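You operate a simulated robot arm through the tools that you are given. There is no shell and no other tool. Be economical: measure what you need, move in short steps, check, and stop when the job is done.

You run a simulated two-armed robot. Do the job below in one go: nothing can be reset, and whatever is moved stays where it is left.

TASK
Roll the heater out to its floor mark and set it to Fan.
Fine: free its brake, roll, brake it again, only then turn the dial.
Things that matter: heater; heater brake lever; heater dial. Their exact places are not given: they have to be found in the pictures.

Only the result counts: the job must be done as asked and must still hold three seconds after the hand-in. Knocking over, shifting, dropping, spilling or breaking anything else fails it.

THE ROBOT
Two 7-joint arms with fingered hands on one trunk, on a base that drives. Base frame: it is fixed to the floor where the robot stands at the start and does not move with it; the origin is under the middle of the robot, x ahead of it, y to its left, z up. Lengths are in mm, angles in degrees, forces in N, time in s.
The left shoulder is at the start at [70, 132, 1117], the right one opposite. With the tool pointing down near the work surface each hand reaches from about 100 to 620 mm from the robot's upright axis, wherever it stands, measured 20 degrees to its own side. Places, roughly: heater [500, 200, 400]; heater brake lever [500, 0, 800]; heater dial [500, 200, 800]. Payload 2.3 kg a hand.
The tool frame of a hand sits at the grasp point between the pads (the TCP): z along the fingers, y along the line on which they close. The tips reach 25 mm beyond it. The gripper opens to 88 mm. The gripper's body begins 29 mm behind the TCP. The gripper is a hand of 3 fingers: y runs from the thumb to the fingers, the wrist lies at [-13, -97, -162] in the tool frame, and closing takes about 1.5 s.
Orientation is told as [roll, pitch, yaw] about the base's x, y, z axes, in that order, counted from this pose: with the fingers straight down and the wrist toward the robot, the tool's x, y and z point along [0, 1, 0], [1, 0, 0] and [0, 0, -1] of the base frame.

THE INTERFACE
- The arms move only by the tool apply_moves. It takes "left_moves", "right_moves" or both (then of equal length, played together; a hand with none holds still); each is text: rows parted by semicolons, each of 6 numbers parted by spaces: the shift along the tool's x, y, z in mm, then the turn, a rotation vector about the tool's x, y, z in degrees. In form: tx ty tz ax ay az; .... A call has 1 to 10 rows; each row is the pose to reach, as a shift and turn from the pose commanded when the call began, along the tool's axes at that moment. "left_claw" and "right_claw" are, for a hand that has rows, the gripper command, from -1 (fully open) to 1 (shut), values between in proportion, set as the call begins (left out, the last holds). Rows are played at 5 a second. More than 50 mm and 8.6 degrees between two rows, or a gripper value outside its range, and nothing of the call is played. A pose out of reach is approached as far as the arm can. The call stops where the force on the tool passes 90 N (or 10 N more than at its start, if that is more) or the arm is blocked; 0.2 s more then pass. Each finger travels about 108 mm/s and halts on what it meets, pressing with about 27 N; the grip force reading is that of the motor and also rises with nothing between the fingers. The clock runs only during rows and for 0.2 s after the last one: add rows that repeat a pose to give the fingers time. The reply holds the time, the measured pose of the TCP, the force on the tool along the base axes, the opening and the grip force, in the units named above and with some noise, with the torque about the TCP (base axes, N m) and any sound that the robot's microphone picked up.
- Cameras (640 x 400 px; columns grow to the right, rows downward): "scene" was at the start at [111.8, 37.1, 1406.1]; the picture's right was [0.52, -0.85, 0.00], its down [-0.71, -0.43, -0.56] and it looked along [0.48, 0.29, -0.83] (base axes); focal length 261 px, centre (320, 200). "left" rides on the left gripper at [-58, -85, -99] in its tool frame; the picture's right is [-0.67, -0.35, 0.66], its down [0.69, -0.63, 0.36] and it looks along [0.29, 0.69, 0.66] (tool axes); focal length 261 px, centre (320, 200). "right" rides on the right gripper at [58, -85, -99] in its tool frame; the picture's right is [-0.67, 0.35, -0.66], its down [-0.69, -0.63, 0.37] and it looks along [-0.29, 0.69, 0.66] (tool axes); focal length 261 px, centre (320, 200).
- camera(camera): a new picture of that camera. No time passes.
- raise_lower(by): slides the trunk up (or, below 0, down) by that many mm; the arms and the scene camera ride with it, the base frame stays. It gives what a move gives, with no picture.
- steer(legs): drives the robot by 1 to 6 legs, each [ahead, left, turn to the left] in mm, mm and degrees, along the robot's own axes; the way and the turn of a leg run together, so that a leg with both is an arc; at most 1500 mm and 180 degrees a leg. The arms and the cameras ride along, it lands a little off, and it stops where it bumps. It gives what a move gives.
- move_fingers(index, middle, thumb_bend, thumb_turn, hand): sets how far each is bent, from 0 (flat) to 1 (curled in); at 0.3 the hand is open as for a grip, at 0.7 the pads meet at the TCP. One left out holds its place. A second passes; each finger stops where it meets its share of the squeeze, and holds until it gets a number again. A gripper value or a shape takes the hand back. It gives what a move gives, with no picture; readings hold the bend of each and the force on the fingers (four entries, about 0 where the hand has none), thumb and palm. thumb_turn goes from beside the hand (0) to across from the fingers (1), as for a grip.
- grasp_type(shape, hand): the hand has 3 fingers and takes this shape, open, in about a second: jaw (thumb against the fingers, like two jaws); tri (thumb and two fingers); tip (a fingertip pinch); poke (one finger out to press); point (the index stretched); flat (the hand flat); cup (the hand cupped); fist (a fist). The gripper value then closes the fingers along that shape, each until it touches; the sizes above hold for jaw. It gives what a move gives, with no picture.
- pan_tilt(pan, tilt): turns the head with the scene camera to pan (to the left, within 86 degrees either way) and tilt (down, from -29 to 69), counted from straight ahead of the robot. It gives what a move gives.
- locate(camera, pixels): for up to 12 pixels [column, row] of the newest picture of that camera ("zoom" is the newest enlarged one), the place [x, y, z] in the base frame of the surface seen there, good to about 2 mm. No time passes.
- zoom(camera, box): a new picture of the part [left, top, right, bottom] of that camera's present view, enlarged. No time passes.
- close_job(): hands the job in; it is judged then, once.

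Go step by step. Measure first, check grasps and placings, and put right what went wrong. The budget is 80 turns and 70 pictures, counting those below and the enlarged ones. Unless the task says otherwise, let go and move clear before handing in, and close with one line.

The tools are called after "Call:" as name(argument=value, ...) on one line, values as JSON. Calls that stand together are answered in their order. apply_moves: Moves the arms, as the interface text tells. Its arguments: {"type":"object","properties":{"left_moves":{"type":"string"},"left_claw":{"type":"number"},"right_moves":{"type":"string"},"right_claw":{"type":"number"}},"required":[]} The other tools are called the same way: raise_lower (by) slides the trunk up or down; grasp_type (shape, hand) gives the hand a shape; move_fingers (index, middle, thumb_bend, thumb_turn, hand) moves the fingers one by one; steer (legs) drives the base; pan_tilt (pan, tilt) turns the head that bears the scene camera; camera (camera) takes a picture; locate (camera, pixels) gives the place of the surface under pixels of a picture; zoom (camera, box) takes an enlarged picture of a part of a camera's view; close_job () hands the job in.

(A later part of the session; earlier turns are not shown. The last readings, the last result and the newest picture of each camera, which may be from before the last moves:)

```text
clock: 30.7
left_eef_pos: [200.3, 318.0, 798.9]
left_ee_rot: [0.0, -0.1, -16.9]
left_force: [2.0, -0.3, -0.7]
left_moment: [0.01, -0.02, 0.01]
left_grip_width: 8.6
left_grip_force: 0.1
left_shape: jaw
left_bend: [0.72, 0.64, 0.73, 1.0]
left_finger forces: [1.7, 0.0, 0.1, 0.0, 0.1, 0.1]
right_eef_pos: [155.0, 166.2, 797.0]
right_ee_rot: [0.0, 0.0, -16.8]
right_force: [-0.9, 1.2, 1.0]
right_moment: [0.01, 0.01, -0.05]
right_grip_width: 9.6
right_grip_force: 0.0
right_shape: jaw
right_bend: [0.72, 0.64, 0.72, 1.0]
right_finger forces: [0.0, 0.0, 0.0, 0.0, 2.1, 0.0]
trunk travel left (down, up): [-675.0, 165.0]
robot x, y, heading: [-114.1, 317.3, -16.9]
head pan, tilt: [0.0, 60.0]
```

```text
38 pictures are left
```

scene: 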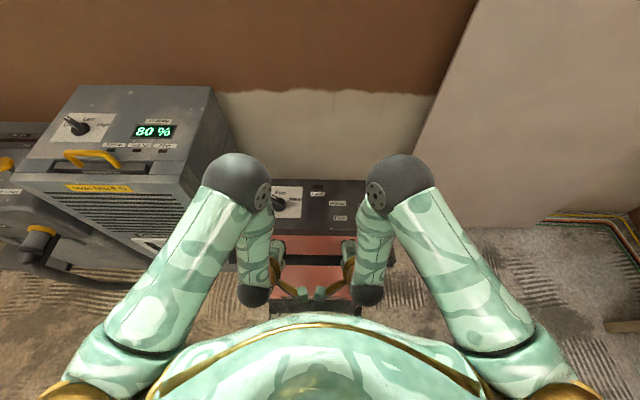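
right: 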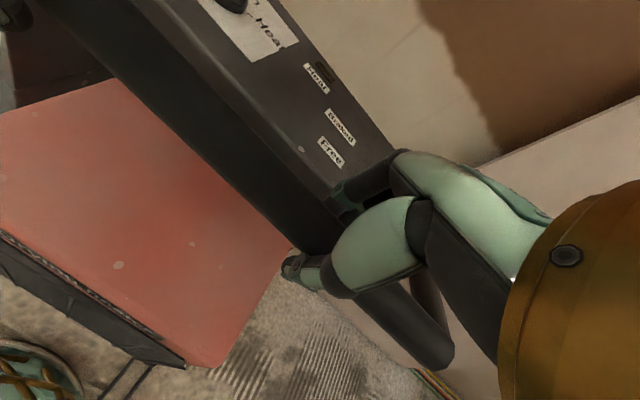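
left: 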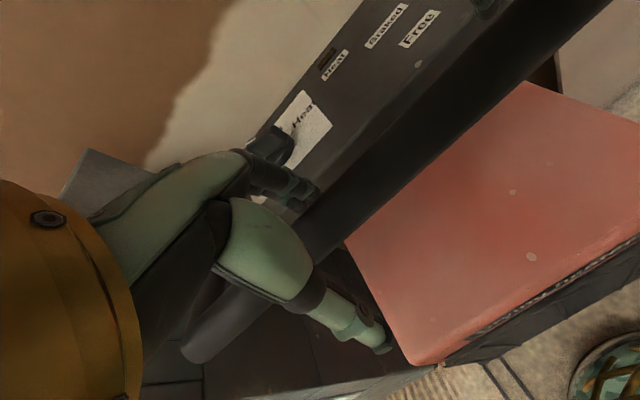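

The heater follows (~144 mm). About 200 mm remain; I'll go another 150 and measure.

Call:
steer(legs=[[-150, 0, 0]])

Call:
camera(camera="right")

Call:
camera(camera="left")

```text
clock: 32.1
left_eef_pos: [56.0, 363.4, 799.2]
left_ee_rot: [0.0, -0.1, -16.8]
left_force: [2.3, -1.1, 0.0]
left_moment: [0.05, 0.0, 0.03]
left_grip_width: 9.1
left_grip_force: 0.1
left_shape: jaw
left_bend: [0.72, 0.64, 0.73, 1.0]
left_finger forces: [1.9, 0.0, 0.1, 0.0, 0.0, 0.0]
right_eef_pos: [11.7, 210.9, 796.9]
right_ee_rot: [0.0, -0.1, -16.8]
right_force: [-1.6, 1.6, 1.6]
right_moment: [-0.02, 0.03, -0.02]
right_grip_width: 9.7
right_grip_force: 0.1
right_shape: jaw
right_bend: [0.72, 0.64, 0.72, 1.0]
right_finger forces: [0.0, 0.0, 0.0, 0.0, 2.6, 0.1]
trunk travel left (down, up): [-675.0, 165.0]
robot x, y, heading: [-259.0, 360.2, -17.1]
head pan, tilt: [0.0, 60.0]
```

```text
37 pictures are left
```

right: 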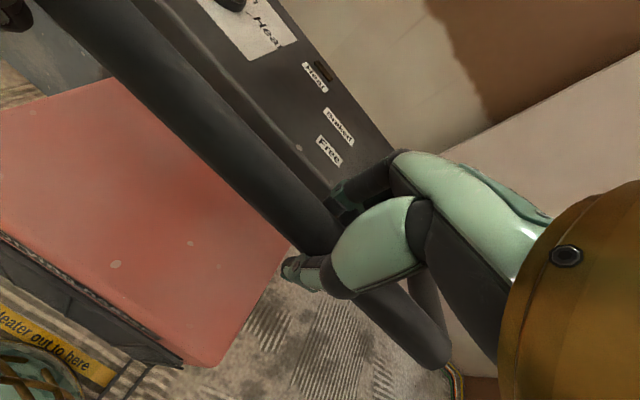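

```text
36 pictures are left
```

left: 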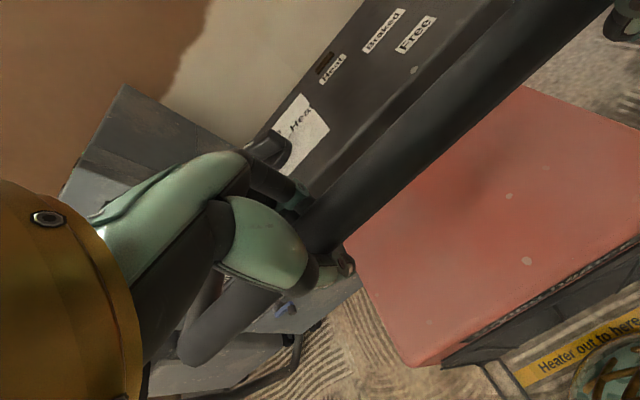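

Now the yellow bar shows next to the heater front. I'll locate the heater's front and the bar in these pictures.

Call:
locate(camera="left", pixels=[[427, 362], [635, 245], [450, 365], [600, 280], [520, 372], [526, 385], [640, 312], [560, 350], [500, 350], [480, 366], [516, 396], [610, 335]])

Call:
locate(camera="right", pixels=[[215, 362], [180, 358], [182, 366], [20, 250], [110, 365], [95, 382], [20, 312], [60, 340], [130, 350], [150, 365], [60, 300], [165, 350]])

```text
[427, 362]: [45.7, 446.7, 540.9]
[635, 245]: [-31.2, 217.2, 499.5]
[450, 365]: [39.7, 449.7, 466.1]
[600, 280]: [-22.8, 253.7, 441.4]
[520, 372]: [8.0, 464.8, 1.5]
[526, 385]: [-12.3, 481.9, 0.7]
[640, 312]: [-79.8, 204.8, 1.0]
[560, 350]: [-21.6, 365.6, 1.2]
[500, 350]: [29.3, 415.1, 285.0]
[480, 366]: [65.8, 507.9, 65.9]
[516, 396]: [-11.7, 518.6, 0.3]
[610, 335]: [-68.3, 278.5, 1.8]
```

```text
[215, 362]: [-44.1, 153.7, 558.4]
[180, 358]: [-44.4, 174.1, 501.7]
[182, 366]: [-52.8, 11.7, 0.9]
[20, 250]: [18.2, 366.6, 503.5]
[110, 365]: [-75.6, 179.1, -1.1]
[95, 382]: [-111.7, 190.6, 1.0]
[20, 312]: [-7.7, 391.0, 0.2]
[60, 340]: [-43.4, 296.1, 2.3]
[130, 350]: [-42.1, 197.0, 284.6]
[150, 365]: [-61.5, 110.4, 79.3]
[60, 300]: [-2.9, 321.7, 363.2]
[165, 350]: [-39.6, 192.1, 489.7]
```

Front face is at roll coordinate ~98; the yellow bar spans ~130–157. I'll pull 44 mm more so that the front sits on the bar.

Call:
steer(legs=[[-44, 0, 0]])

Call:
camera(camera="right")

Call:
camera(camera="left")

```text
clock: 33.0
left_eef_pos: [21.0, 372.3, 797.0]
left_ee_rot: [0.0, 0.1, -16.7]
left_force: [21.9, -5.9, 5.5]
left_moment: [-0.07, -0.1, 0.08]
left_grip_width: 12.2
left_grip_force: 0.0
left_shape: jaw
left_bend: [0.44, 0.6, 0.73, 1.0]
left_finger forces: [16.0, 5.2, 0.1, 0.0, 0.1, 0.0]
right_eef_pos: [-23.9, 221.5, 794.8]
right_ee_rot: [0.1, 0.3, -16.8]
right_force: [8.7, -2.8, 2.0]
right_moment: [0.01, -0.04, -0.09]
right_grip_width: 10.0
right_grip_force: 0.2
right_shape: jaw
right_bend: [0.51, 0.64, 0.73, 1.0]
right_finger forces: [8.6, 0.2, 0.0, 0.0, 0.0, 0.0]
trunk travel left (down, up): [-675.0, 165.0]
robot x, y, heading: [-302.3, 372.5, -16.9]
head pan, tilt: [0.0, 60.0]
```

```text
35 pictures are left
```

right: 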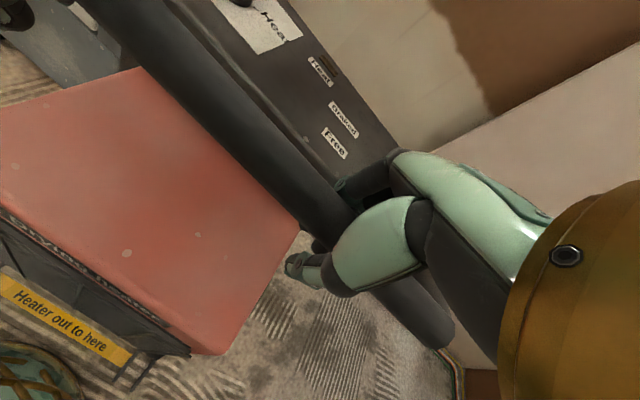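

```text
34 pictures are left
```

left: 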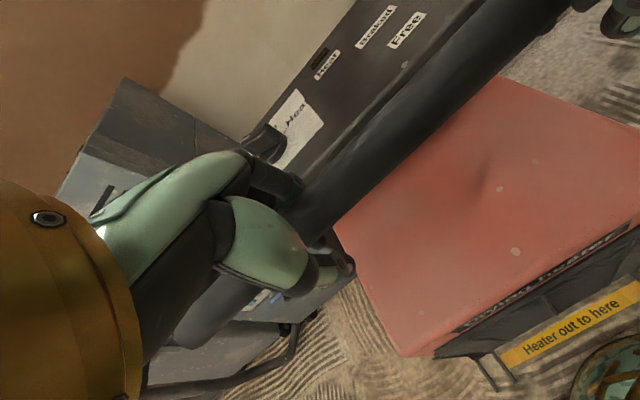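

Resistance appeared — an end stop perhaps. I'll measure the front position again.

Call:
locate(camera="left", pixels=[[470, 345], [540, 305], [600, 270], [400, 350], [500, 350], [520, 365], [600, 320], [470, 358]])

Call:
locate(camera="right", pixels=[[215, 352], [185, 350], [120, 310], [60, 260], [90, 300], [125, 360], [115, 345], [140, 370], [310, 140], [343, 120], [335, 145]])

```text
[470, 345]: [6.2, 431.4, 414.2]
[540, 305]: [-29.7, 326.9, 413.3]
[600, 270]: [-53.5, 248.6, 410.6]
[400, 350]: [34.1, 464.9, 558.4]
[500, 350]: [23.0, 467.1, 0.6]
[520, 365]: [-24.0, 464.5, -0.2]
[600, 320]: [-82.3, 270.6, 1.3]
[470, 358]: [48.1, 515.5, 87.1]
```

```text
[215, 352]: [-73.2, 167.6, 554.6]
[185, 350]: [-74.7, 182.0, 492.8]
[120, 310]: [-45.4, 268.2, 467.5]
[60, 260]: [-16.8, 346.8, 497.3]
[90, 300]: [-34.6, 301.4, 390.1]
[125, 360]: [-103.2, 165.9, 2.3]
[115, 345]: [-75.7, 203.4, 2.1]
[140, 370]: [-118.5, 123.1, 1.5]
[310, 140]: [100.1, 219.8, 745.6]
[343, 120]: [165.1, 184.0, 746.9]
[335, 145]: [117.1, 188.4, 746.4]
```

Front is at ~124, just behind the bar, having travelled ~351 mm. I'll pull 15 mm more with the arms to test whether that is an end stop.

Call:
apply_moves(left_moves="0 -5 0 0 0 0; 0 -10 0 0 0 0; 0 -15 0 0 0 0; 0 -15 0 0 0 0", right_moves="0 -5 0 0 0 0; 0 -10 0 0 0 0; 0 -15 0 0 0 0; 0 -15 0 0 0 0")

Call:
camera(camera="right")

```text
clock: 34.0
left_eef_pos: [20.4, 373.8, 795.9]
left_ee_rot: [-0.1, 0.5, -17.7]
left_force: [21.2, -5.2, 9.0]
left_moment: [-0.11, -0.23, 0.13]
left_grip_width: 13.2
left_grip_force: 0.2
left_shape: jaw
left_bend: [0.42, 0.59, 0.73, 1.0]
left_finger forces: [15.4, 4.6, 0.0, 0.0, 0.1, 0.0]
right_eef_pos: [-27.6, 223.4, 794.4]
right_ee_rot: [0.2, 0.8, -17.6]
right_force: [17.5, -6.4, 1.7]
right_moment: [0.02, -0.08, -0.09]
right_grip_width: 11.7
right_grip_force: 0.0
right_shape: jaw
right_bend: [0.45, 0.62, 0.73, 1.0]
right_finger forces: [15.0, 3.5, 0.0, 0.0, 0.0, 0.0]
trunk travel left (down, up): [-675.0, 165.0]
robot x, y, heading: [-298.1, 378.4, -17.6]
head pan, tilt: [0.0, 60.0]
```

```text
33 pictures are left
```

right: 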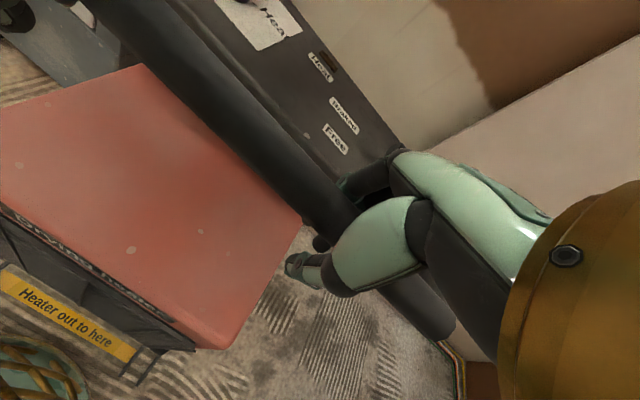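

It doesn't budge further: the roll is at its end stop, front right at the bar. I'll relieve the pull, open, and lift both hands clear.

Call:
apply_moves(left_moves="0 8 0 0 0 0; 0 15 0 0 0 0; 0 15 0 0 0 0; 0 15 0 0 0 0; 0 15 0 0 0 0; 0 15 0 0 0 0; 0 15 -40 0 0 0; 0 15 -85 0 0 0; 40 25 -100 0 0 0; 80 35 -110 0 0 0", right_moves="0 8 0 0 0 0; 0 15 0 0 0 0; 0 15 0 0 0 0; 0 15 0 0 0 0; 0 15 0 0 0 0; 0 15 0 0 0 0; 0 15 -40 0 0 0; 0 15 -85 0 0 0; -40 25 -100 0 0 0; -80 35 -110 0 0 0", left_claw=-1, right_claw=-1)

Call:
camera(camera="scene")

```text
clock: 34.4
left_eef_pos: [-2.0, 385.7, 809.2]
left_ee_rot: [-0.4, -1.3, -17.9]
left_force: [16.6, -9.2, -7.2]
left_moment: [0.0, 0.29, -0.16]
left_grip_width: 87.7
left_grip_force: 0.1
left_shape: jaw
left_bend: [0.22, 0.27, 0.3, 0.98]
left_finger forces: [11.2, 7.4, 0.0, 0.0, 0.0, 0.0]
right_eef_pos: [-52.4, 227.8, 808.8]
right_ee_rot: [0.6, -1.5, -20.5]
right_force: [14.6, -1.5, -2.9]
right_moment: [0.13, 0.09, 0.19]
right_grip_width: 87.8
right_grip_force: 0.0
right_shape: jaw
right_bend: [0.24, 0.28, 0.3, 0.98]
right_finger forces: [9.4, 4.5, 0.0, 0.0, 0.0, 0.1]
trunk travel left (down, up): [-675.0, 165.0]
robot x, y, heading: [-296.6, 381.6, -18.6]
head pan, tilt: [0.0, 60.0]
stopped in row 1 (left hand): the arm was blocked; the commanded pose is now the measured one
```

```text
32 pictures are left
```

scene: 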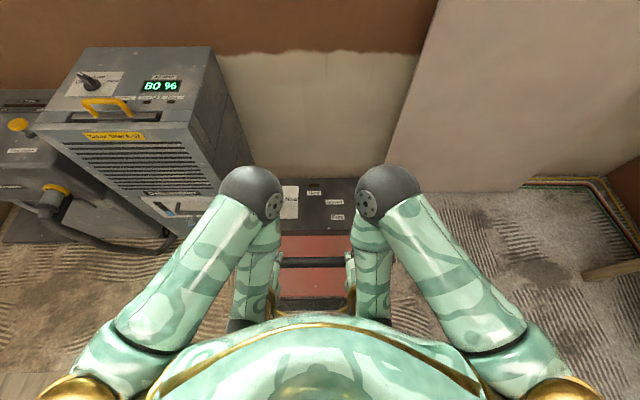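

The hands are open but near the close limit of reach, with fingers touching the bar's far side. I'll lift straight up with a small forward component.

Call:
apply_moves(left_moves="0 6 -5 0 0 0; 0 14 -12 0 0 0; 0 20 -30 0 0 0; 0 20 -55 0 0 0; 0 20 -80 0 0 0", right_moves="0 6 -5 0 0 0; 0 14 -12 0 0 0; 0 20 -30 0 0 0; 0 20 -55 0 0 0; 0 20 -80 0 0 0")

Call:
camera(camera="scene")

```text
clock: 35.6
left_eef_pos: [13.7, 364.3, 877.5]
left_ee_rot: [0.8, -1.5, -18.9]
left_force: [20.2, 83.7, -16.4]
left_moment: [-8.66, 0.11, -9.45]
left_grip_width: 87.8
left_grip_force: 0.1
left_shape: jaw
left_bend: [0.3, 0.3, 0.3, 0.98]
left_finger forces: [0.0, 0.1, 0.0, 0.0, 0.1, 0.0]
left hand out of reach, approached as far as the arm can: row 4, 5
right_eef_pos: [-43.6, 230.4, 887.3]
right_ee_rot: [-0.6, -1.7, -18.2]
right_force: [-21.3, -83.7, 17.3]
right_moment: [10.15, -0.93, 7.52]
right_grip_width: 87.7
right_grip_force: 0.1
right_shape: jaw
right_bend: [0.3, 0.3, 0.3, 0.98]
right_finger forces: [0.0, 0.0, 0.1, 0.1, 0.0, 0.0]
right hand out of reach, approached as far as the arm can: row 5
trunk travel left (down, up): [-675.0, 165.0]
robot x, y, heading: [-298.6, 381.4, -18.3]
head pan, tilt: [0.0, 60.0]
```

```text
31 pictures are left
```

scene: 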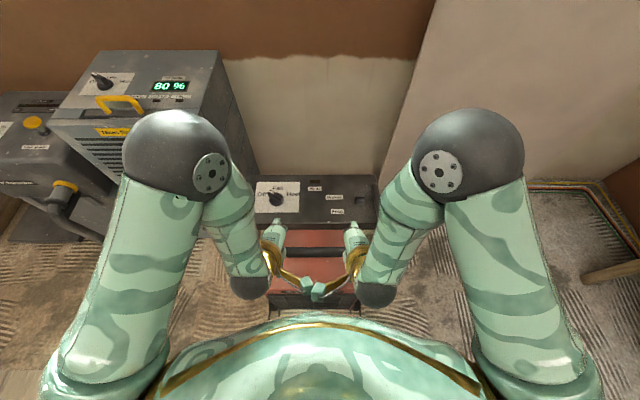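

The two hands' camera brackets press on each other (±84 N). I'll move the hands apart and forward.

Call:
apply_moves(left_moves="20 4 0 0 0 0; 45 10 0 0 0 0; 75 30 -20 0 0 0; 100 60 -40 0 0 0; 120 90 -60 0 0 0", right_moves="-20 4 0 0 0 0; -45 10 0 0 0 0; -75 30 -10 0 0 0; -100 60 -20 0 0 0; -110 90 -30 0 0 0")

Call:
camera(camera="scene")

```text
clock: 36.8
left_eef_pos: [138.1, 447.6, 939.3]
left_ee_rot: [0.0, -1.5, -18.8]
left_force: [0.3, -0.6, -0.3]
left_moment: [-0.01, 0.04, -0.01]
left_grip_width: 87.9
left_grip_force: 0.0
left_shape: jaw
left_bend: [0.3, 0.3, 0.3, 0.98]
left_finger forces: [0.0, 0.0, 0.0, 0.0, 0.1, 0.0]
left hand out of reach, approached as far as the arm can: row 1, 2, 3
right_eef_pos: [9.3, 97.5, 916.7]
right_ee_rot: [0.0, -1.6, -17.9]
right_force: [-0.6, -0.4, -1.4]
right_moment: [-0.02, 0.03, -0.01]
right_grip_width: 87.6
right_grip_force: 0.1
right_shape: jaw
right_bend: [0.3, 0.3, 0.3, 0.98]
right_finger forces: [0.1, 0.0, 0.1, 0.0, 0.0, 0.0]
right hand out of reach, approached as far as the arm can: row 1, 2, 3
trunk travel left (down, up): [-675.0, 165.0]
robot x, y, heading: [-300.0, 381.5, -18.4]
head pan, tilt: [0.0, 60.0]
```

```text
30 pictures are left
```

scene: 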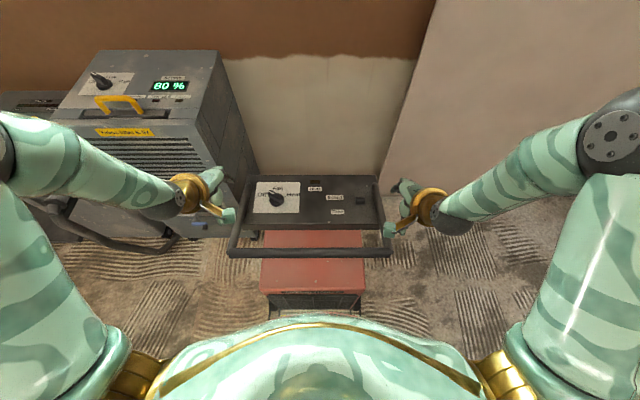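

Hands are free. I'll check the heater's position and the lever/dial in detail.

Call:
zoom(camera="scene", box=[230, 165, 400, 265])

Call:
locate(camera="scene", pixels=[[334, 198], [337, 211], [361, 201], [361, 199], [275, 190], [270, 195], [363, 305], [270, 305], [300, 305], [388, 218], [376, 182]])

```text
3.76 times, centred on (315, 215) of scene
```

zoom: 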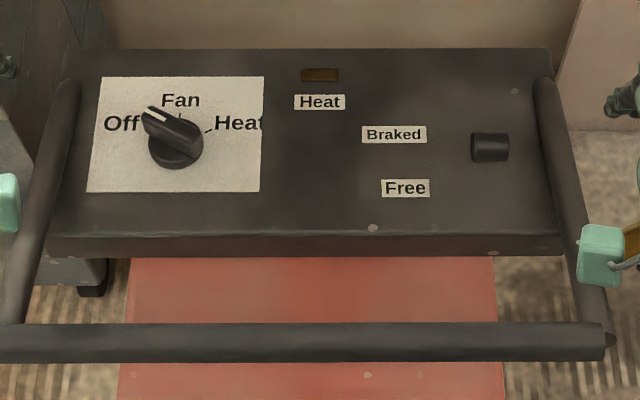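

```text
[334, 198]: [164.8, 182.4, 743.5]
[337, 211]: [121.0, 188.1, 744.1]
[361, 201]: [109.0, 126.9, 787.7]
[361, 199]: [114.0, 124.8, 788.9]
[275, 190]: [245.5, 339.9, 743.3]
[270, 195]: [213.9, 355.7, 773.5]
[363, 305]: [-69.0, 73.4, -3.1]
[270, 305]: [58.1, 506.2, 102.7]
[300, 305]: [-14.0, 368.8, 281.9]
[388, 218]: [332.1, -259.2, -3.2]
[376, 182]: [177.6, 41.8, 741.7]
```

Travel reads 351 mm and the lever is at Free. To keep the heater from rolling back while I push the lever, I'll hold the bar with the left hand; first I back the robot 50 mm for comfortable reach.

Call:
steer(legs=[[-50, 0, 1.1]])

Call:
camera(camera="scene")

Call:
zoom(camera="scene", box=[230, 165, 400, 265])

```text
clock: 37.7
left_eef_pos: [91.9, 468.1, 938.2]
left_ee_rot: [0.1, -1.3, -17.7]
left_force: [0.1, -0.6, -0.3]
left_moment: [-0.01, -0.01, 0.0]
left_grip_width: 87.6
left_grip_force: 0.1
left_shape: jaw
left_bend: [0.3, 0.3, 0.3, 0.98]
left_finger forces: [0.0, 0.1, 0.0, 0.0, 0.0, 0.1]
right_eef_pos: [-29.4, 117.8, 915.3]
right_ee_rot: [0.1, -1.4, -16.9]
right_force: [-0.2, 0.9, -0.1]
right_moment: [0.0, 0.03, 0.03]
right_grip_width: 87.7
right_grip_force: 0.1
right_shape: jaw
right_bend: [0.3, 0.3, 0.3, 0.98]
right_finger forces: [0.0, 0.0, 0.0, 0.0, 0.1, 0.0]
trunk travel left (down, up): [-675.0, 165.0]
robot x, y, heading: [-348.0, 395.5, -17.5]
head pan, tilt: [0.0, 60.0]
```

```text
28 pictures are left
```

scene: 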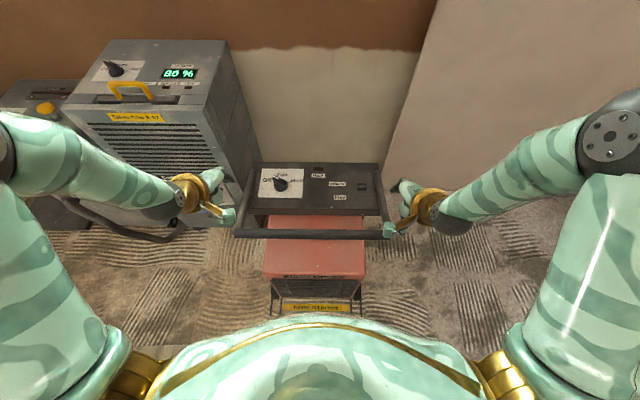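

```text
3.76 times, centred on (315, 215) of scene
```

zoom: 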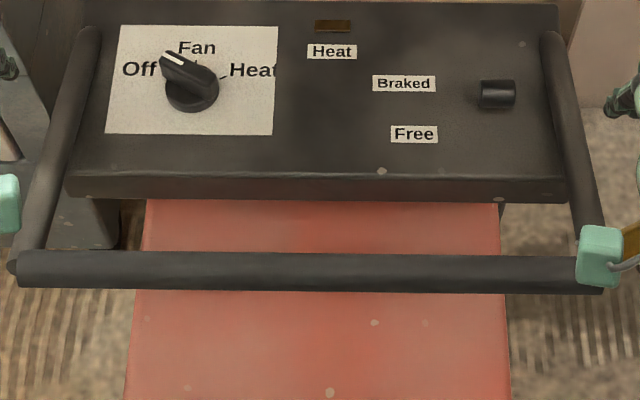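

Call:
locate(camera="zoom", pixels=[[100, 254], [100, 265], [100, 275], [100, 285], [400, 260], [400, 275], [400, 290], [497, 85], [497, 95], [497, 104], [482, 95], [512, 95]])

Call:
locate(camera="scene", pixels=[[280, 308], [350, 306], [315, 305], [315, 311], [315, 302]])

Call:
zoom(camera="scene", box=[255, 260, 375, 330])

```text
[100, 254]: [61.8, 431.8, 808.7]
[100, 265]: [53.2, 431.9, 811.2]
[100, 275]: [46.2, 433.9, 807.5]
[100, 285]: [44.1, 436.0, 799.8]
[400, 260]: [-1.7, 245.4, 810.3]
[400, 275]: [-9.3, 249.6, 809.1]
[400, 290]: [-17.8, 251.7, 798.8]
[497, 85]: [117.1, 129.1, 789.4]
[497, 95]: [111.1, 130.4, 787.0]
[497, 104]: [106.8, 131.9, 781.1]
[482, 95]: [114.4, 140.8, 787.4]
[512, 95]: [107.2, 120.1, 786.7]
```

```text
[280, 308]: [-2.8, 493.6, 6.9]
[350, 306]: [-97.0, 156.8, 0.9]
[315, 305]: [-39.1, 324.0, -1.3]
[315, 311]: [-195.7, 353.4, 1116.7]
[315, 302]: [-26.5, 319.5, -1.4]
```

```text
5.33 times, centred on (315, 295) of scene
```

zoom: 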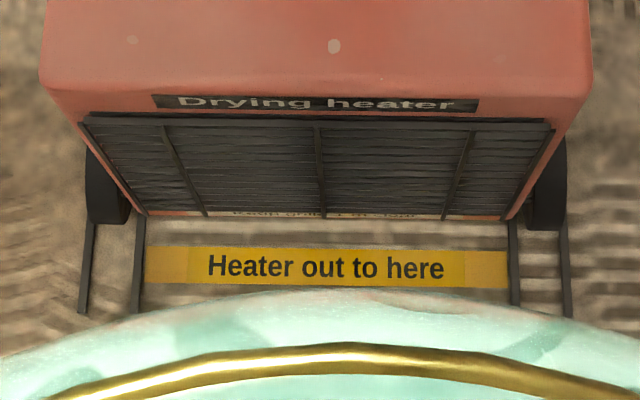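

Heater front sits just at the yellow bar. Now left hand goes down over the bar at (38,390), right hand above the lever knob (111,130).

Call:
apply_moves(left_moves="-30 -9 0 0 0 0; -60 -18 0 0 0 0; -91 -27 0 0 0 0; -91 -27 40 0 0 0; -91 -27 80 0 0 0; -91 -27 110 0 0 0; -91 -27 138 0 0 0", right_moves="19 43 0 0 0 0; 38 87 0 0 0 0; 57 131 0 0 0 0; 57 131 30 0 0 0; 57 131 60 0 0 0; 57 131 60 0 0 0; 57 131 60 0 0 0")

Call:
camera(camera="left")

Call:
camera(camera="right")

```text
clock: 39.3
left_eef_pos: [38.1, 388.8, 800.6]
left_ee_rot: [0.1, -1.5, -17.7]
left_force: [-0.5, 1.2, 0.2]
left_moment: [-0.01, -0.02, 0.02]
left_grip_width: 87.5
left_grip_force: 0.0
left_shape: jaw
left_bend: [0.3, 0.3, 0.3, 0.98]
left_finger forces: [0.0, 0.0, 0.0, 0.0, 0.0, 0.1]
right_eef_pos: [110.6, 135.6, 860.4]
right_ee_rot: [0.0, -1.6, -16.9]
right_force: [0.4, 0.6, 0.1]
right_moment: [0.0, 0.01, 0.0]
right_grip_width: 87.6
right_grip_force: 0.0
right_shape: jaw
right_bend: [0.3, 0.3, 0.3, 0.98]
right_finger forces: [0.1, 0.1, 0.0, 0.0, 0.0, 0.0]
trunk travel left (down, up): [-675.0, 165.0]
robot x, y, heading: [-346.0, 395.7, -17.6]
head pan, tilt: [0.0, 60.0]
```

```text
25 pictures are left
```

left: 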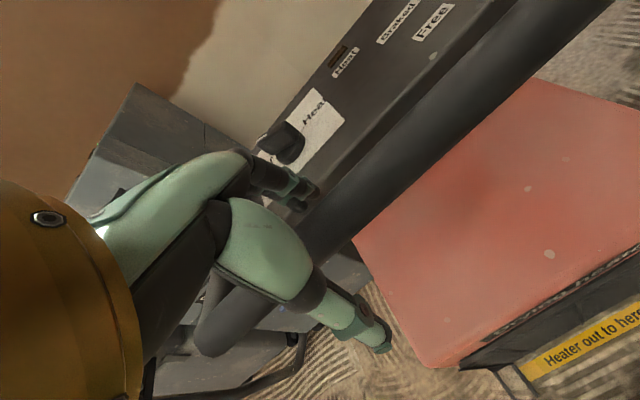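

```text
24 pictures are left
```

right: 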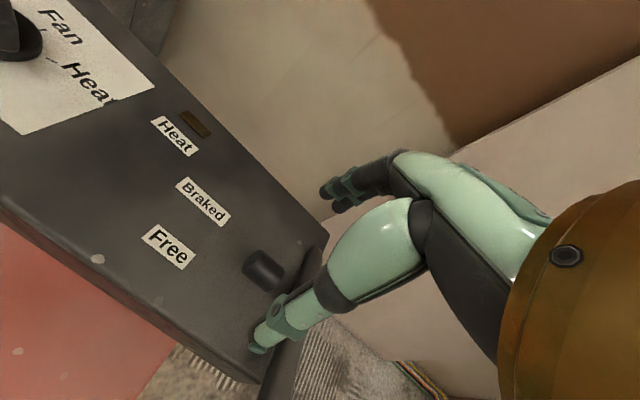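

Good placement. I'll close the left hand on the bar while the right descends with the hand open.

Call:
apply_moves(left_moves="0 0 0 0 0 0; 0 0 0 0 0 0; 0 0 0 0 0 0; 0 0 0 0 0 0; 0 0 0 0 0 0; 0 0 0 0 0 0; 0 0 0 0 0 0", right_moves="0 0 25 0 0 0; 0 0 50 0 0 0; 0 0 76 0 0 0; 0 0 76 0 0 0; 0 0 76 0 0 0; 0 0 76 0 0 0; 0 0 76 0 0 0", left_claw=0.8, right_claw=-1)

Call:
apply_moves(right_moves="0 0 0 0 0 0; 0 0 0 0 0 0; 0 0 0 0 0 0; 0 0 0 0 0 0; 0 0 0 0 0 0; 0 0 0 0 0 0; 0 0 0 0 0 0; 0 0 0 0 0 0", right_claw=0.8)

Call:
camera(camera="right")

```text
clock: 40.9
left_eef_pos: [38.8, 388.5, 800.5]
left_ee_rot: [0.1, -1.5, -17.8]
left_force: [1.6, -0.7, -0.5]
left_moment: [0.01, 0.03, 0.02]
left_grip_width: 9.1
left_grip_force: 0.0
left_shape: jaw
left_bend: [0.72, 0.64, 0.73, 1.0]
left_finger forces: [1.1, 0.0, 0.1, 0.1, 0.4, 0.0]
right_eef_pos: [113.5, 133.4, 784.3]
right_ee_rot: [0.0, -1.7, -16.9]
right_force: [0.3, -0.1, -0.7]
right_moment: [0.0, 0.01, 0.01]
right_grip_width: 87.5
right_grip_force: 0.0
right_shape: jaw
right_bend: [0.3, 0.3, 0.3, 0.98]
right_finger forces: [0.0, 0.0, 0.0, 0.1, 0.0, 0.0]
trunk travel left (down, up): [-675.0, 165.0]
robot x, y, heading: [-347.7, 396.7, -17.5]
head pan, tilt: [0.0, 60.0]
```

```text
clock: 42.7
left_eef_pos: [38.3, 387.7, 801.2]
left_ee_rot: [0.1, -1.5, -17.7]
left_force: [0.6, -0.2, 0.4]
left_moment: [0.0, 0.0, -0.02]
left_grip_width: 9.0
left_grip_force: 0.1
left_shape: jaw
left_bend: [0.72, 0.64, 0.73, 1.0]
left_finger forces: [0.8, 0.0, 0.0, 0.0, 0.6, 0.0]
right_eef_pos: [113.4, 134.2, 784.4]
right_ee_rot: [0.0, -1.7, -17.0]
right_force: [10.6, -5.5, 12.2]
right_moment: [-0.21, -0.41, 0.02]
right_grip_width: 11.7
right_grip_force: 0.1
right_shape: jaw
right_bend: [0.72, 0.55, 0.73, 1.0]
right_finger forces: [2.6, 13.0, 0.0, 0.0, 0.0, 0.0]
trunk travel left (down, up): [-675.0, 165.0]
robot x, y, heading: [-348.2, 395.9, -17.2]
head pan, tilt: [0.0, 60.0]
```

```text
23 pictures are left
```

right: 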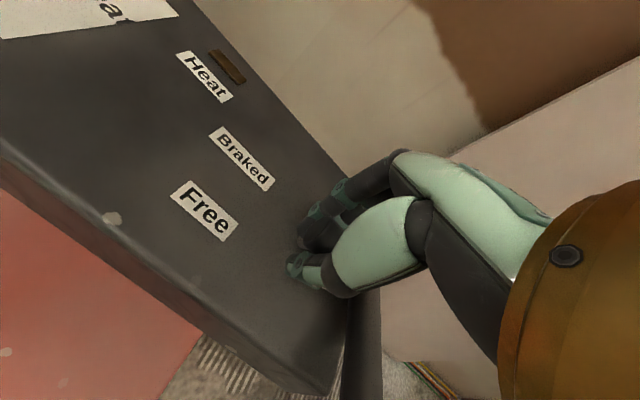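

The knob is held. I'll push it away from the robot to Braked in small rows while the left hand holds the bar.

Call:
apply_moves(right_moves="0 9 -1 0 0 0; 0 18 -2 0 0 0; 0 27 -2 0 0 0; 0 36 -1 0 0 0; 0 45 0 0 0 0; 0 45 0 0 0 0")

Call:
camera(camera="right")

```text
clock: 44.1
left_eef_pos: [38.1, 387.9, 800.7]
left_ee_rot: [0.0, -1.5, -17.7]
left_force: [0.2, 0.1, -0.6]
left_moment: [0.0, -0.03, -0.01]
left_grip_width: 9.2
left_grip_force: 0.0
left_shape: jaw
left_bend: [0.72, 0.64, 0.73, 1.0]
left_finger forces: [1.1, 0.0, 0.1, 0.1, 0.4, 0.1]
right_eef_pos: [156.5, 120.7, 787.1]
right_ee_rot: [0.0, -1.6, -16.9]
right_force: [-0.8, 0.4, -0.7]
right_moment: [0.02, 0.08, -0.04]
right_grip_width: 9.1
right_grip_force: 0.0
right_shape: jaw
right_bend: [0.72, 0.64, 0.72, 1.0]
right_finger forces: [1.4, 0.0, 0.0, 0.0, 2.1, 0.0]
trunk travel left (down, up): [-675.0, 165.0]
robot x, y, heading: [-345.8, 397.6, -17.0]
head pan, tilt: [0.0, 60.0]
```

```text
22 pictures are left
```

right: 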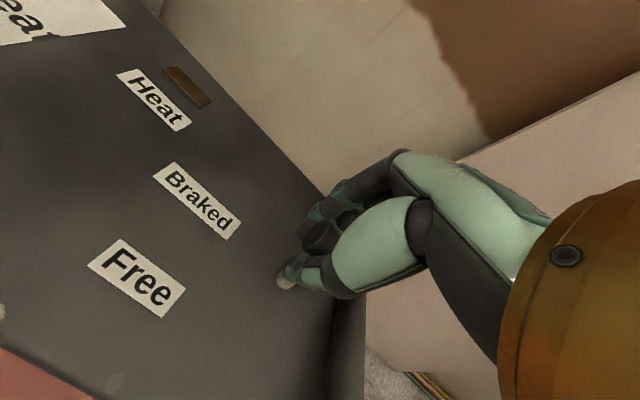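

The view matches the original braked pose. I'll press 5 mm more to seat it, then open and lift the right hand.

Call:
apply_moves(right_moves="0 5 0 0 0 0; 0 5 0 0 0 0; 0 0 0 0 0 0")

Call:
apply_moves(right_moves="0 0 0 0 0 0; 0 0 0 0 0 0; 0 0 0 0 0 0; 0 0 0 0 0 0; 0 0 0 0 0 0; 0 0 -40 0 0 0; 0 0 -80 0 0 0; -20 0 -120 0 0 0; -60 -10 -130 0 0 0; -100 -20 -130 0 0 0", right_claw=-1)

Call:
zoom(camera="scene", box=[230, 165, 400, 265])

Call:
locate(camera="zoom", pixels=[[403, 83], [413, 133], [495, 60], [495, 50], [495, 80]])

```text
clock: 44.9
left_eef_pos: [38.7, 387.8, 800.6]
left_ee_rot: [0.1, -1.6, -17.7]
left_force: [0.3, -0.9, 0.1]
left_moment: [0.01, 0.01, -0.01]
left_grip_width: 9.2
left_grip_force: 0.0
left_shape: jaw
left_bend: [0.72, 0.64, 0.73, 1.0]
left_finger forces: [1.0, 0.0, 0.0, 0.0, 0.4, 0.0]
right_eef_pos: [154.8, 121.2, 786.5]
right_ee_rot: [0.0, -1.9, -17.0]
right_force: [1.4, 0.9, 2.0]
right_moment: [0.0, 0.03, -0.01]
right_grip_width: 9.1
right_grip_force: 0.1
right_shape: jaw
right_bend: [0.72, 0.64, 0.72, 1.0]
right_finger forces: [1.5, 0.2, 0.0, 0.0, 1.8, 0.0]
trunk travel left (down, up): [-675.0, 165.0]
robot x, y, heading: [-346.2, 396.9, -17.1]
head pan, tilt: [0.0, 60.0]
```

```text
clock: 47.1
left_eef_pos: [38.5, 388.4, 802.2]
left_ee_rot: [0.1, -1.6, -17.7]
left_force: [1.4, 1.1, -0.7]
left_moment: [0.02, 0.02, 0.02]
left_grip_width: 8.6
left_grip_force: 0.1
left_shape: jaw
left_bend: [0.72, 0.64, 0.73, 1.0]
left_finger forces: [1.3, 0.0, 0.1, 0.0, 0.4, 0.1]
right_eef_pos: [102.2, 33.4, 918.0]
right_ee_rot: [0.0, -1.7, -16.8]
right_force: [0.3, 0.1, 0.2]
right_moment: [-0.03, 0.01, -0.01]
right_grip_width: 87.6
right_grip_force: 0.0
right_shape: jaw
right_bend: [0.3, 0.3, 0.3, 0.98]
right_finger forces: [0.0, 0.0, 0.0, 0.0, 0.1, 0.0]
trunk travel left (down, up): [-675.0, 165.0]
robot x, y, heading: [-348.9, 392.9, -17.3]
head pan, tilt: [0.0, 60.0]
```

```text
3.76 times, centred on (315, 215) of scene
```

zoom: 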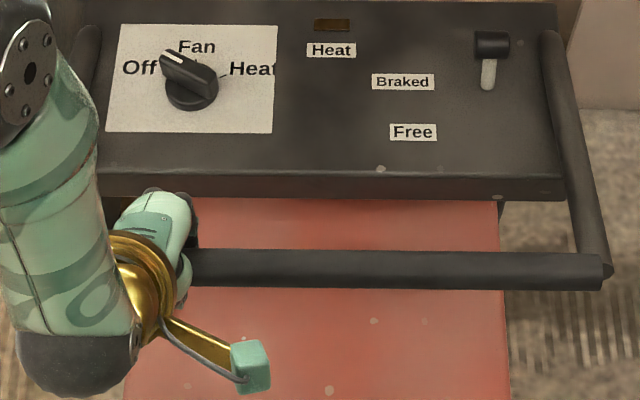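

```text
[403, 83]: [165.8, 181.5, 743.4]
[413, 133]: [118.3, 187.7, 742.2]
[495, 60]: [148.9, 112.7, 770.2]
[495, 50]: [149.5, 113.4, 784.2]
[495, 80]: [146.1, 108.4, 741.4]
```

Lever is at Braked and the heater hasn't moved ("Braked" label still at 165.8,181.5). Next I'll measure the dial precisely.

Call:
zoom(camera="scene", box=[256, 168, 308, 202])

Call:
locate(camera="zoom", pixels=[[225, 165], [300, 230], [330, 265], [350, 280], [245, 140], [330, 130], [440, 190], [290, 340], [200, 290], [390, 300], [260, 250], [150, 180]])

```text
11.76 times, centred on (282, 185) of scene
```

zoom: 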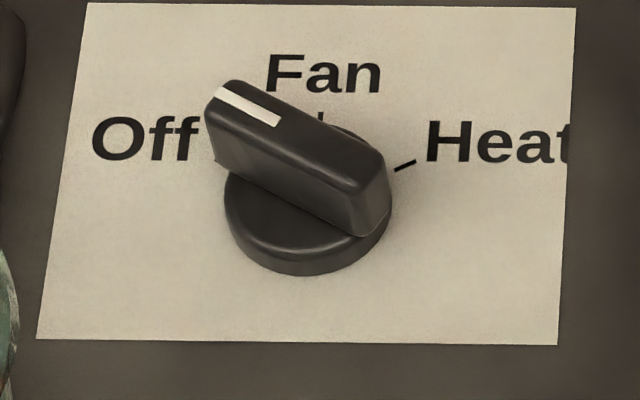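

```text
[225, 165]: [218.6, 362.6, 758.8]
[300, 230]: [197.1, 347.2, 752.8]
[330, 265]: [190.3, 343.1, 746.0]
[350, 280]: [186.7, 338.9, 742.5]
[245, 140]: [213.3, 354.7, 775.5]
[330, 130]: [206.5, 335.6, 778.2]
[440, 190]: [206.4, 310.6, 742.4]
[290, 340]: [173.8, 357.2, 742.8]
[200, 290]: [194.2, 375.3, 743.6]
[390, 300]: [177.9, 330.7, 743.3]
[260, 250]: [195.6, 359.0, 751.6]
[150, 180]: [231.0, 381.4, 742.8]
```

Call:
locate(camera="zoom", pixels=[[235, 84], [214, 100], [355, 190], [378, 160], [290, 135], [248, 105], [320, 118], [397, 169], [413, 161], [380, 225], [229, 200], [300, 160]])

```text
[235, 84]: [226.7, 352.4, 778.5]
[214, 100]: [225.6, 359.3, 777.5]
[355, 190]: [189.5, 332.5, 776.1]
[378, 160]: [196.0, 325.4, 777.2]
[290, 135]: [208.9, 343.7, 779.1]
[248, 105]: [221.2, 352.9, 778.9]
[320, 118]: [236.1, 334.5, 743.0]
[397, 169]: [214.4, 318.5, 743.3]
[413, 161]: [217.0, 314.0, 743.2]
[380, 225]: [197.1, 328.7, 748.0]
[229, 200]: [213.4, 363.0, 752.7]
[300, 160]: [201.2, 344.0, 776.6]
```

Ridge top centre is (209.5,342.4), z 777, pointing 56° left of Fan. I'll release the bar with the left hand, lift, and drive 50 mm forward for reach.

Call:
apply_moves(left_moves="0 0 0 0 0 0; 0 0 0 0 0 0; 0 0 0 0 0 0; 0 0 0 0 0 0; 0 0 0 0 0 0; 0 0 -35 0 0 0; 0 0 -70 0 0 0; 0 0 -110 0 0 0; 0 0 -140 0 0 0", left_claw=-1)

Call:
steer(legs=[[50, 0, 0]])

```text
clock: 49.1
left_eef_pos: [33.5, 390.7, 942.3]
left_ee_rot: [0.0, -1.5, -17.7]
left_force: [-0.6, 0.0, -0.1]
left_moment: [-0.01, 0.01, 0.0]
left_grip_width: 87.7
left_grip_force: 0.0
left_shape: jaw
left_bend: [0.3, 0.3, 0.3, 0.98]
left_finger forces: [0.1, 0.0, 0.1, 0.1, 0.0, 0.1]
right_eef_pos: [102.9, 35.8, 918.4]
right_ee_rot: [0.1, -1.8, -16.9]
right_force: [0.7, 0.8, -0.3]
right_moment: [-0.01, 0.01, 0.01]
right_grip_width: 87.7
right_grip_force: 0.0
right_shape: jaw
right_bend: [0.3, 0.3, 0.3, 0.98]
right_finger forces: [0.0, 0.0, 0.0, 0.0, 0.0, 0.0]
trunk travel left (down, up): [-675.0, 165.0]
robot x, y, heading: [-345.0, 396.0, -17.0]
head pan, tilt: [0.0, 60.0]
```

```text
clock: 50.0
left_eef_pos: [77.8, 377.1, 944.2]
left_ee_rot: [0.1, -1.7, -17.7]
left_force: [-0.5, 1.2, 0.9]
left_moment: [0.02, -0.01, 0.01]
left_grip_width: 87.9
left_grip_force: 0.0
left_shape: jaw
left_bend: [0.3, 0.3, 0.3, 0.98]
left_finger forces: [0.0, 0.0, 0.1, 0.1, 0.0, 0.0]
right_eef_pos: [146.1, 21.0, 921.0]
right_ee_rot: [0.0, -2.1, -16.9]
right_force: [-0.2, 0.7, 0.9]
right_moment: [0.01, -0.01, 0.0]
right_grip_width: 87.9
right_grip_force: 0.0
right_shape: jaw
right_bend: [0.3, 0.3, 0.3, 0.98]
right_finger forces: [0.1, 0.1, 0.0, 0.1, 0.0, 0.0]
trunk travel left (down, up): [-675.0, 165.0]
robot x, y, heading: [-298.4, 379.6, -17.1]
head pan, tilt: [0.0, 60.0]
```

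I'll move the left hand above the dial and yaw it by -33° so the pads face the ridge's sides.

Call:
apply_moves(left_moves="2 34 0 0.4 0 8.3; 4 68 0 0.8 0 16.6; 6 102 0 1.2 0 25; 7 136 0 1.7 0 33.3; 7 136 40 1.7 0 33.3; 7 136 80 1.7 0 33.3; 7 136 90 1.7 0 33.3", left_claw=-1)

Call:
camera(camera="left")

Call:
camera(camera="scene")

```text
clock: 51.6
left_eef_pos: [214.8, 344.5, 853.6]
left_ee_rot: [0.4, 0.2, -50.9]
left_force: [-0.6, -0.7, 0.4]
left_moment: [0.0, 0.03, -0.01]
left_grip_width: 87.7
left_grip_force: 0.1
left_shape: jaw
left_bend: [0.3, 0.3, 0.3, 0.98]
left_finger forces: [0.1, 0.0, 0.0, 0.0, 0.0, 0.1]
right_eef_pos: [149.5, 20.0, 918.8]
right_ee_rot: [0.0, -1.8, -16.9]
right_force: [0.4, 0.1, 0.6]
right_moment: [-0.01, -0.01, 0.0]
right_grip_width: 87.9
right_grip_force: 0.1
right_shape: jaw
right_bend: [0.3, 0.3, 0.3, 0.98]
right_finger forces: [0.0, 0.0, 0.0, 0.0, 0.0, 0.0]
trunk travel left (down, up): [-675.0, 165.0]
robot x, y, heading: [-298.1, 383.8, -17.0]
head pan, tilt: [0.0, 60.0]
```

```text
19 pictures are left
```

left: 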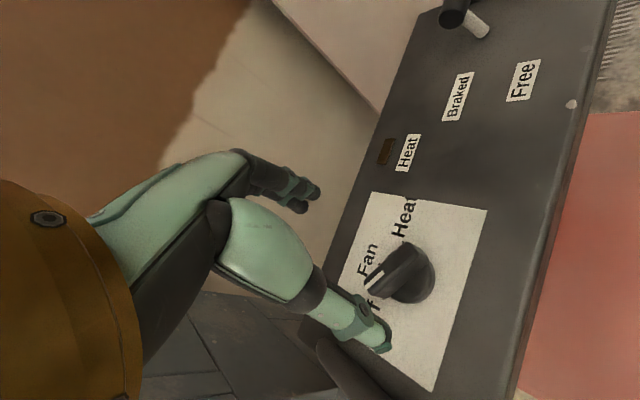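

```text
18 pictures are left
```

scene: 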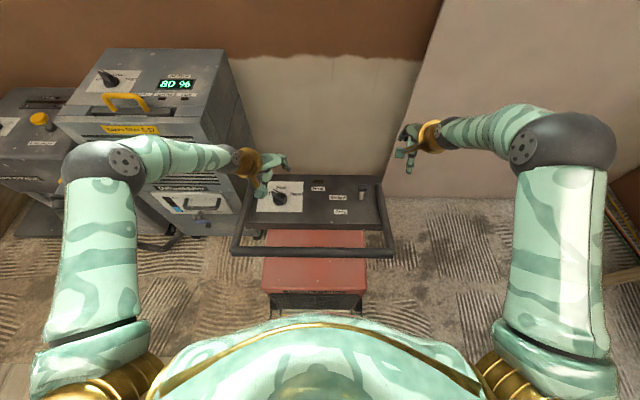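

The hand is over the dial, 5 mm off. I'll narrow the opening, correct, and descend to z≈781.

Call:
apply_moves(left_moves="-5 -2 0 0 0 0; -5 -2 0 0 0 0; -5 -2 0 0 0 0; -5 -2 0 0 0 0; -5 -2 25 0 0 0; -5 -2 50 0 0 0; -5 -2 72 0 0 0", left_claw=-0.1)

Call:
camera(camera="left")

```text
clock: 53.2
left_eef_pos: [210.5, 341.0, 782.5]
left_ee_rot: [0.4, 0.3, -51.0]
left_force: [0.0, 0.0, -0.3]
left_moment: [0.01, 0.0, 0.02]
left_grip_width: 48.8
left_grip_force: 0.0
left_shape: jaw
left_bend: [0.74, 0.42, 0.67, 1.0]
left_finger forces: [0.1, 0.0, 0.0, 0.0, 0.1, 0.1]
right_eef_pos: [151.8, 21.0, 917.8]
right_ee_rot: [-0.1, -1.6, -16.9]
right_force: [0.0, 0.1, 0.1]
right_moment: [0.01, 0.02, 0.0]
right_grip_width: 87.5
right_grip_force: 0.0
right_shape: jaw
right_bend: [0.3, 0.3, 0.3, 0.98]
right_finger forces: [0.0, 0.0, 0.0, 0.0, 0.0, 0.0]
trunk travel left (down, up): [-675.0, 165.0]
robot x, y, heading: [-302.8, 383.6, -17.3]
head pan, tilt: [0.0, 60.0]
```

```text
17 pictures are left
```

left: 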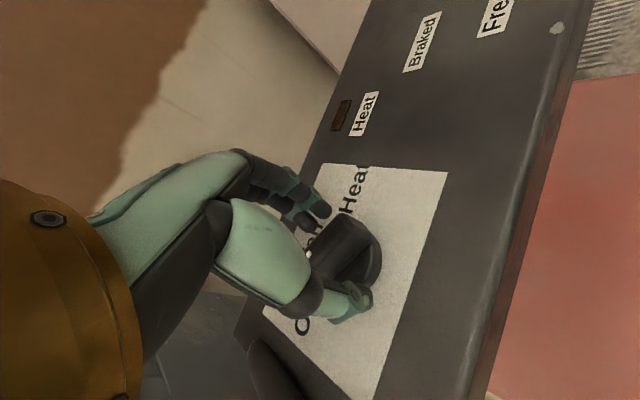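

The ridge lies between thumb and fingers. I'll close on it.

Call:
apply_moves(left_moves="0 0 0 0 0 0; 0 0 0 0 0 0; 0 0 0 0 0 0; 0 0 0 0 0 0; 0 0 0 0 0 0; 0 0 0 0 0 0", left_claw=0.9)

Call:
zoom(camera="left", box=[200, 120, 460, 360])

```text
clock: 54.6
left_eef_pos: [207.7, 340.9, 783.2]
left_ee_rot: [0.3, 0.3, -51.0]
left_force: [-2.4, 2.3, -3.8]
left_moment: [0.02, 0.06, -0.01]
left_grip_width: 7.0
left_grip_force: 26.7
left_shape: jaw
left_bend: [0.72, 0.66, 0.72, 1.0]
left_finger forces: [15.5, 7.8, 0.0, 0.0, 26.6, 0.1]
right_eef_pos: [149.8, 19.4, 917.8]
right_ee_rot: [0.0, -1.7, -16.8]
right_force: [-0.5, 0.3, -0.1]
right_moment: [0.01, 0.02, -0.02]
right_grip_width: 87.9
right_grip_force: 0.0
right_shape: jaw
right_bend: [0.3, 0.3, 0.3, 0.98]
right_finger forces: [0.1, 0.0, 0.0, 0.1, 0.0, 0.0]
trunk travel left (down, up): [-675.0, 165.0]
robot x, y, heading: [-297.6, 378.1, -17.2]
head pan, tilt: [0.0, 60.0]
```

```text
1.67 times, centred on (330, 240) of left
```

zoom: 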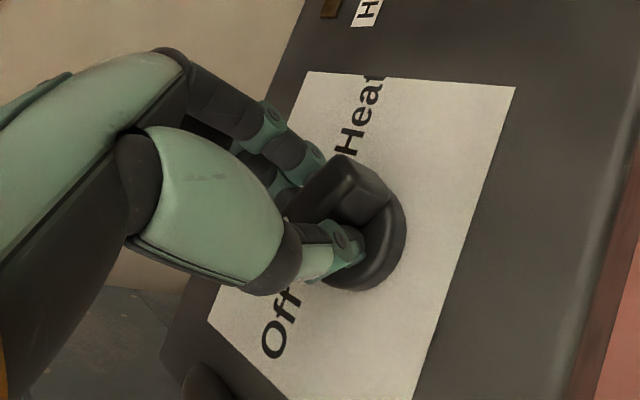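

A true pinch (27 N). I'll turn clockwise 21° first to check that the dial follows.

Call:
apply_moves(left_moves="0 0 0 0 0 7; 0 0 0 0 0 14; 0 0 0 0 0 21; 0 0 0 0 0 21")

Call:
zoom(camera="left", box=[200, 120, 460, 360])

```text
clock: 55.6
left_eef_pos: [209.3, 341.2, 783.2]
left_ee_rot: [0.2, 0.4, -72.0]
left_force: [-4.3, 4.4, -5.6]
left_moment: [0.13, 0.1, -0.02]
left_grip_width: 7.0
left_grip_force: 27.0
left_shape: jaw
left_bend: [0.72, 0.67, 0.72, 1.0]
left_finger forces: [15.1, 6.6, 0.0, 0.0, 28.0, 0.1]
right_eef_pos: [150.3, 20.4, 919.5]
right_ee_rot: [0.0, -1.8, -16.9]
right_force: [0.2, -0.2, 0.0]
right_moment: [-0.01, 0.01, 0.01]
right_grip_width: 87.3
right_grip_force: 0.1
right_shape: jaw
right_bend: [0.3, 0.3, 0.3, 0.98]
right_finger forces: [0.0, 0.0, 0.0, 0.0, 0.0, 0.1]
trunk travel left (down, up): [-675.0, 165.0]
robot x, y, heading: [-298.7, 380.4, -17.1]
head pan, tilt: [0.0, 60.0]
```

```text
1.67 times, centred on (330, 240) of left
```

zoom: 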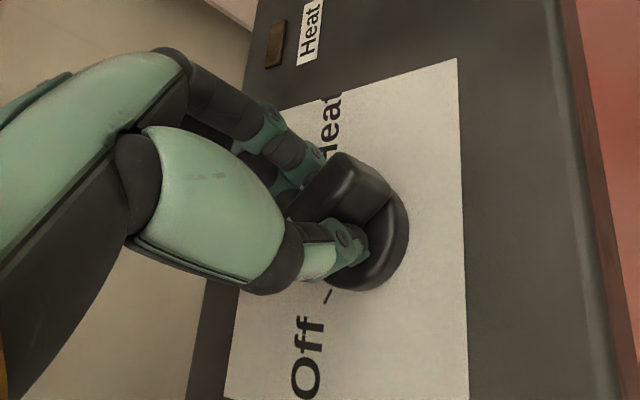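

The dial follows the hand. I'll turn the remaining 35°.

Call:
apply_moves(left_moves="0 0 0 0 0 7; 0 0 0 0 0 14; 0 0 0 0 0 21; 0 0 0 0 0 28; 0 0 0 0 0 35; 0 0 0 0 0 35")

Call:
zoom(camera="left", box=[200, 120, 460, 360])

```text
clock: 57.0
left_eef_pos: [176.2, 334.1, 807.4]
left_ee_rot: [0.1, 0.5, -107.4]
left_force: [-0.8, -0.4, 0.4]
left_moment: [0.01, -0.03, -0.01]
left_grip_width: 5.6
left_grip_force: 26.4
left_shape: jaw
left_bend: [0.74, 0.67, 0.78, 1.0]
left_finger forces: [0.0, 0.1, 0.0, 0.0, 0.0, 0.0]
left hand out of reach, approached as far as the arm can: row 3, 4, 5, 6
right_eef_pos: [146.8, 17.2, 918.5]
right_ee_rot: [0.3, -1.7, -17.0]
right_force: [0.5, -1.3, 0.2]
right_moment: [0.02, 0.01, -0.03]
right_grip_width: 87.9
right_grip_force: 0.2
right_shape: jaw
right_bend: [0.3, 0.3, 0.3, 0.98]
right_finger forces: [0.0, 0.1, 0.0, 0.0, 0.0, 0.0]
trunk travel left (down, up): [-675.0, 165.0]
robot x, y, heading: [-303.1, 380.6, -17.3]
head pan, tilt: [0.0, 60.0]
```

```text
1.67 times, centred on (330, 240) of left
```

zoom: 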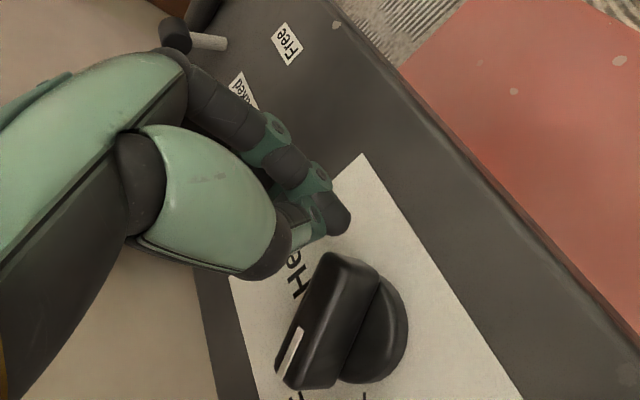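

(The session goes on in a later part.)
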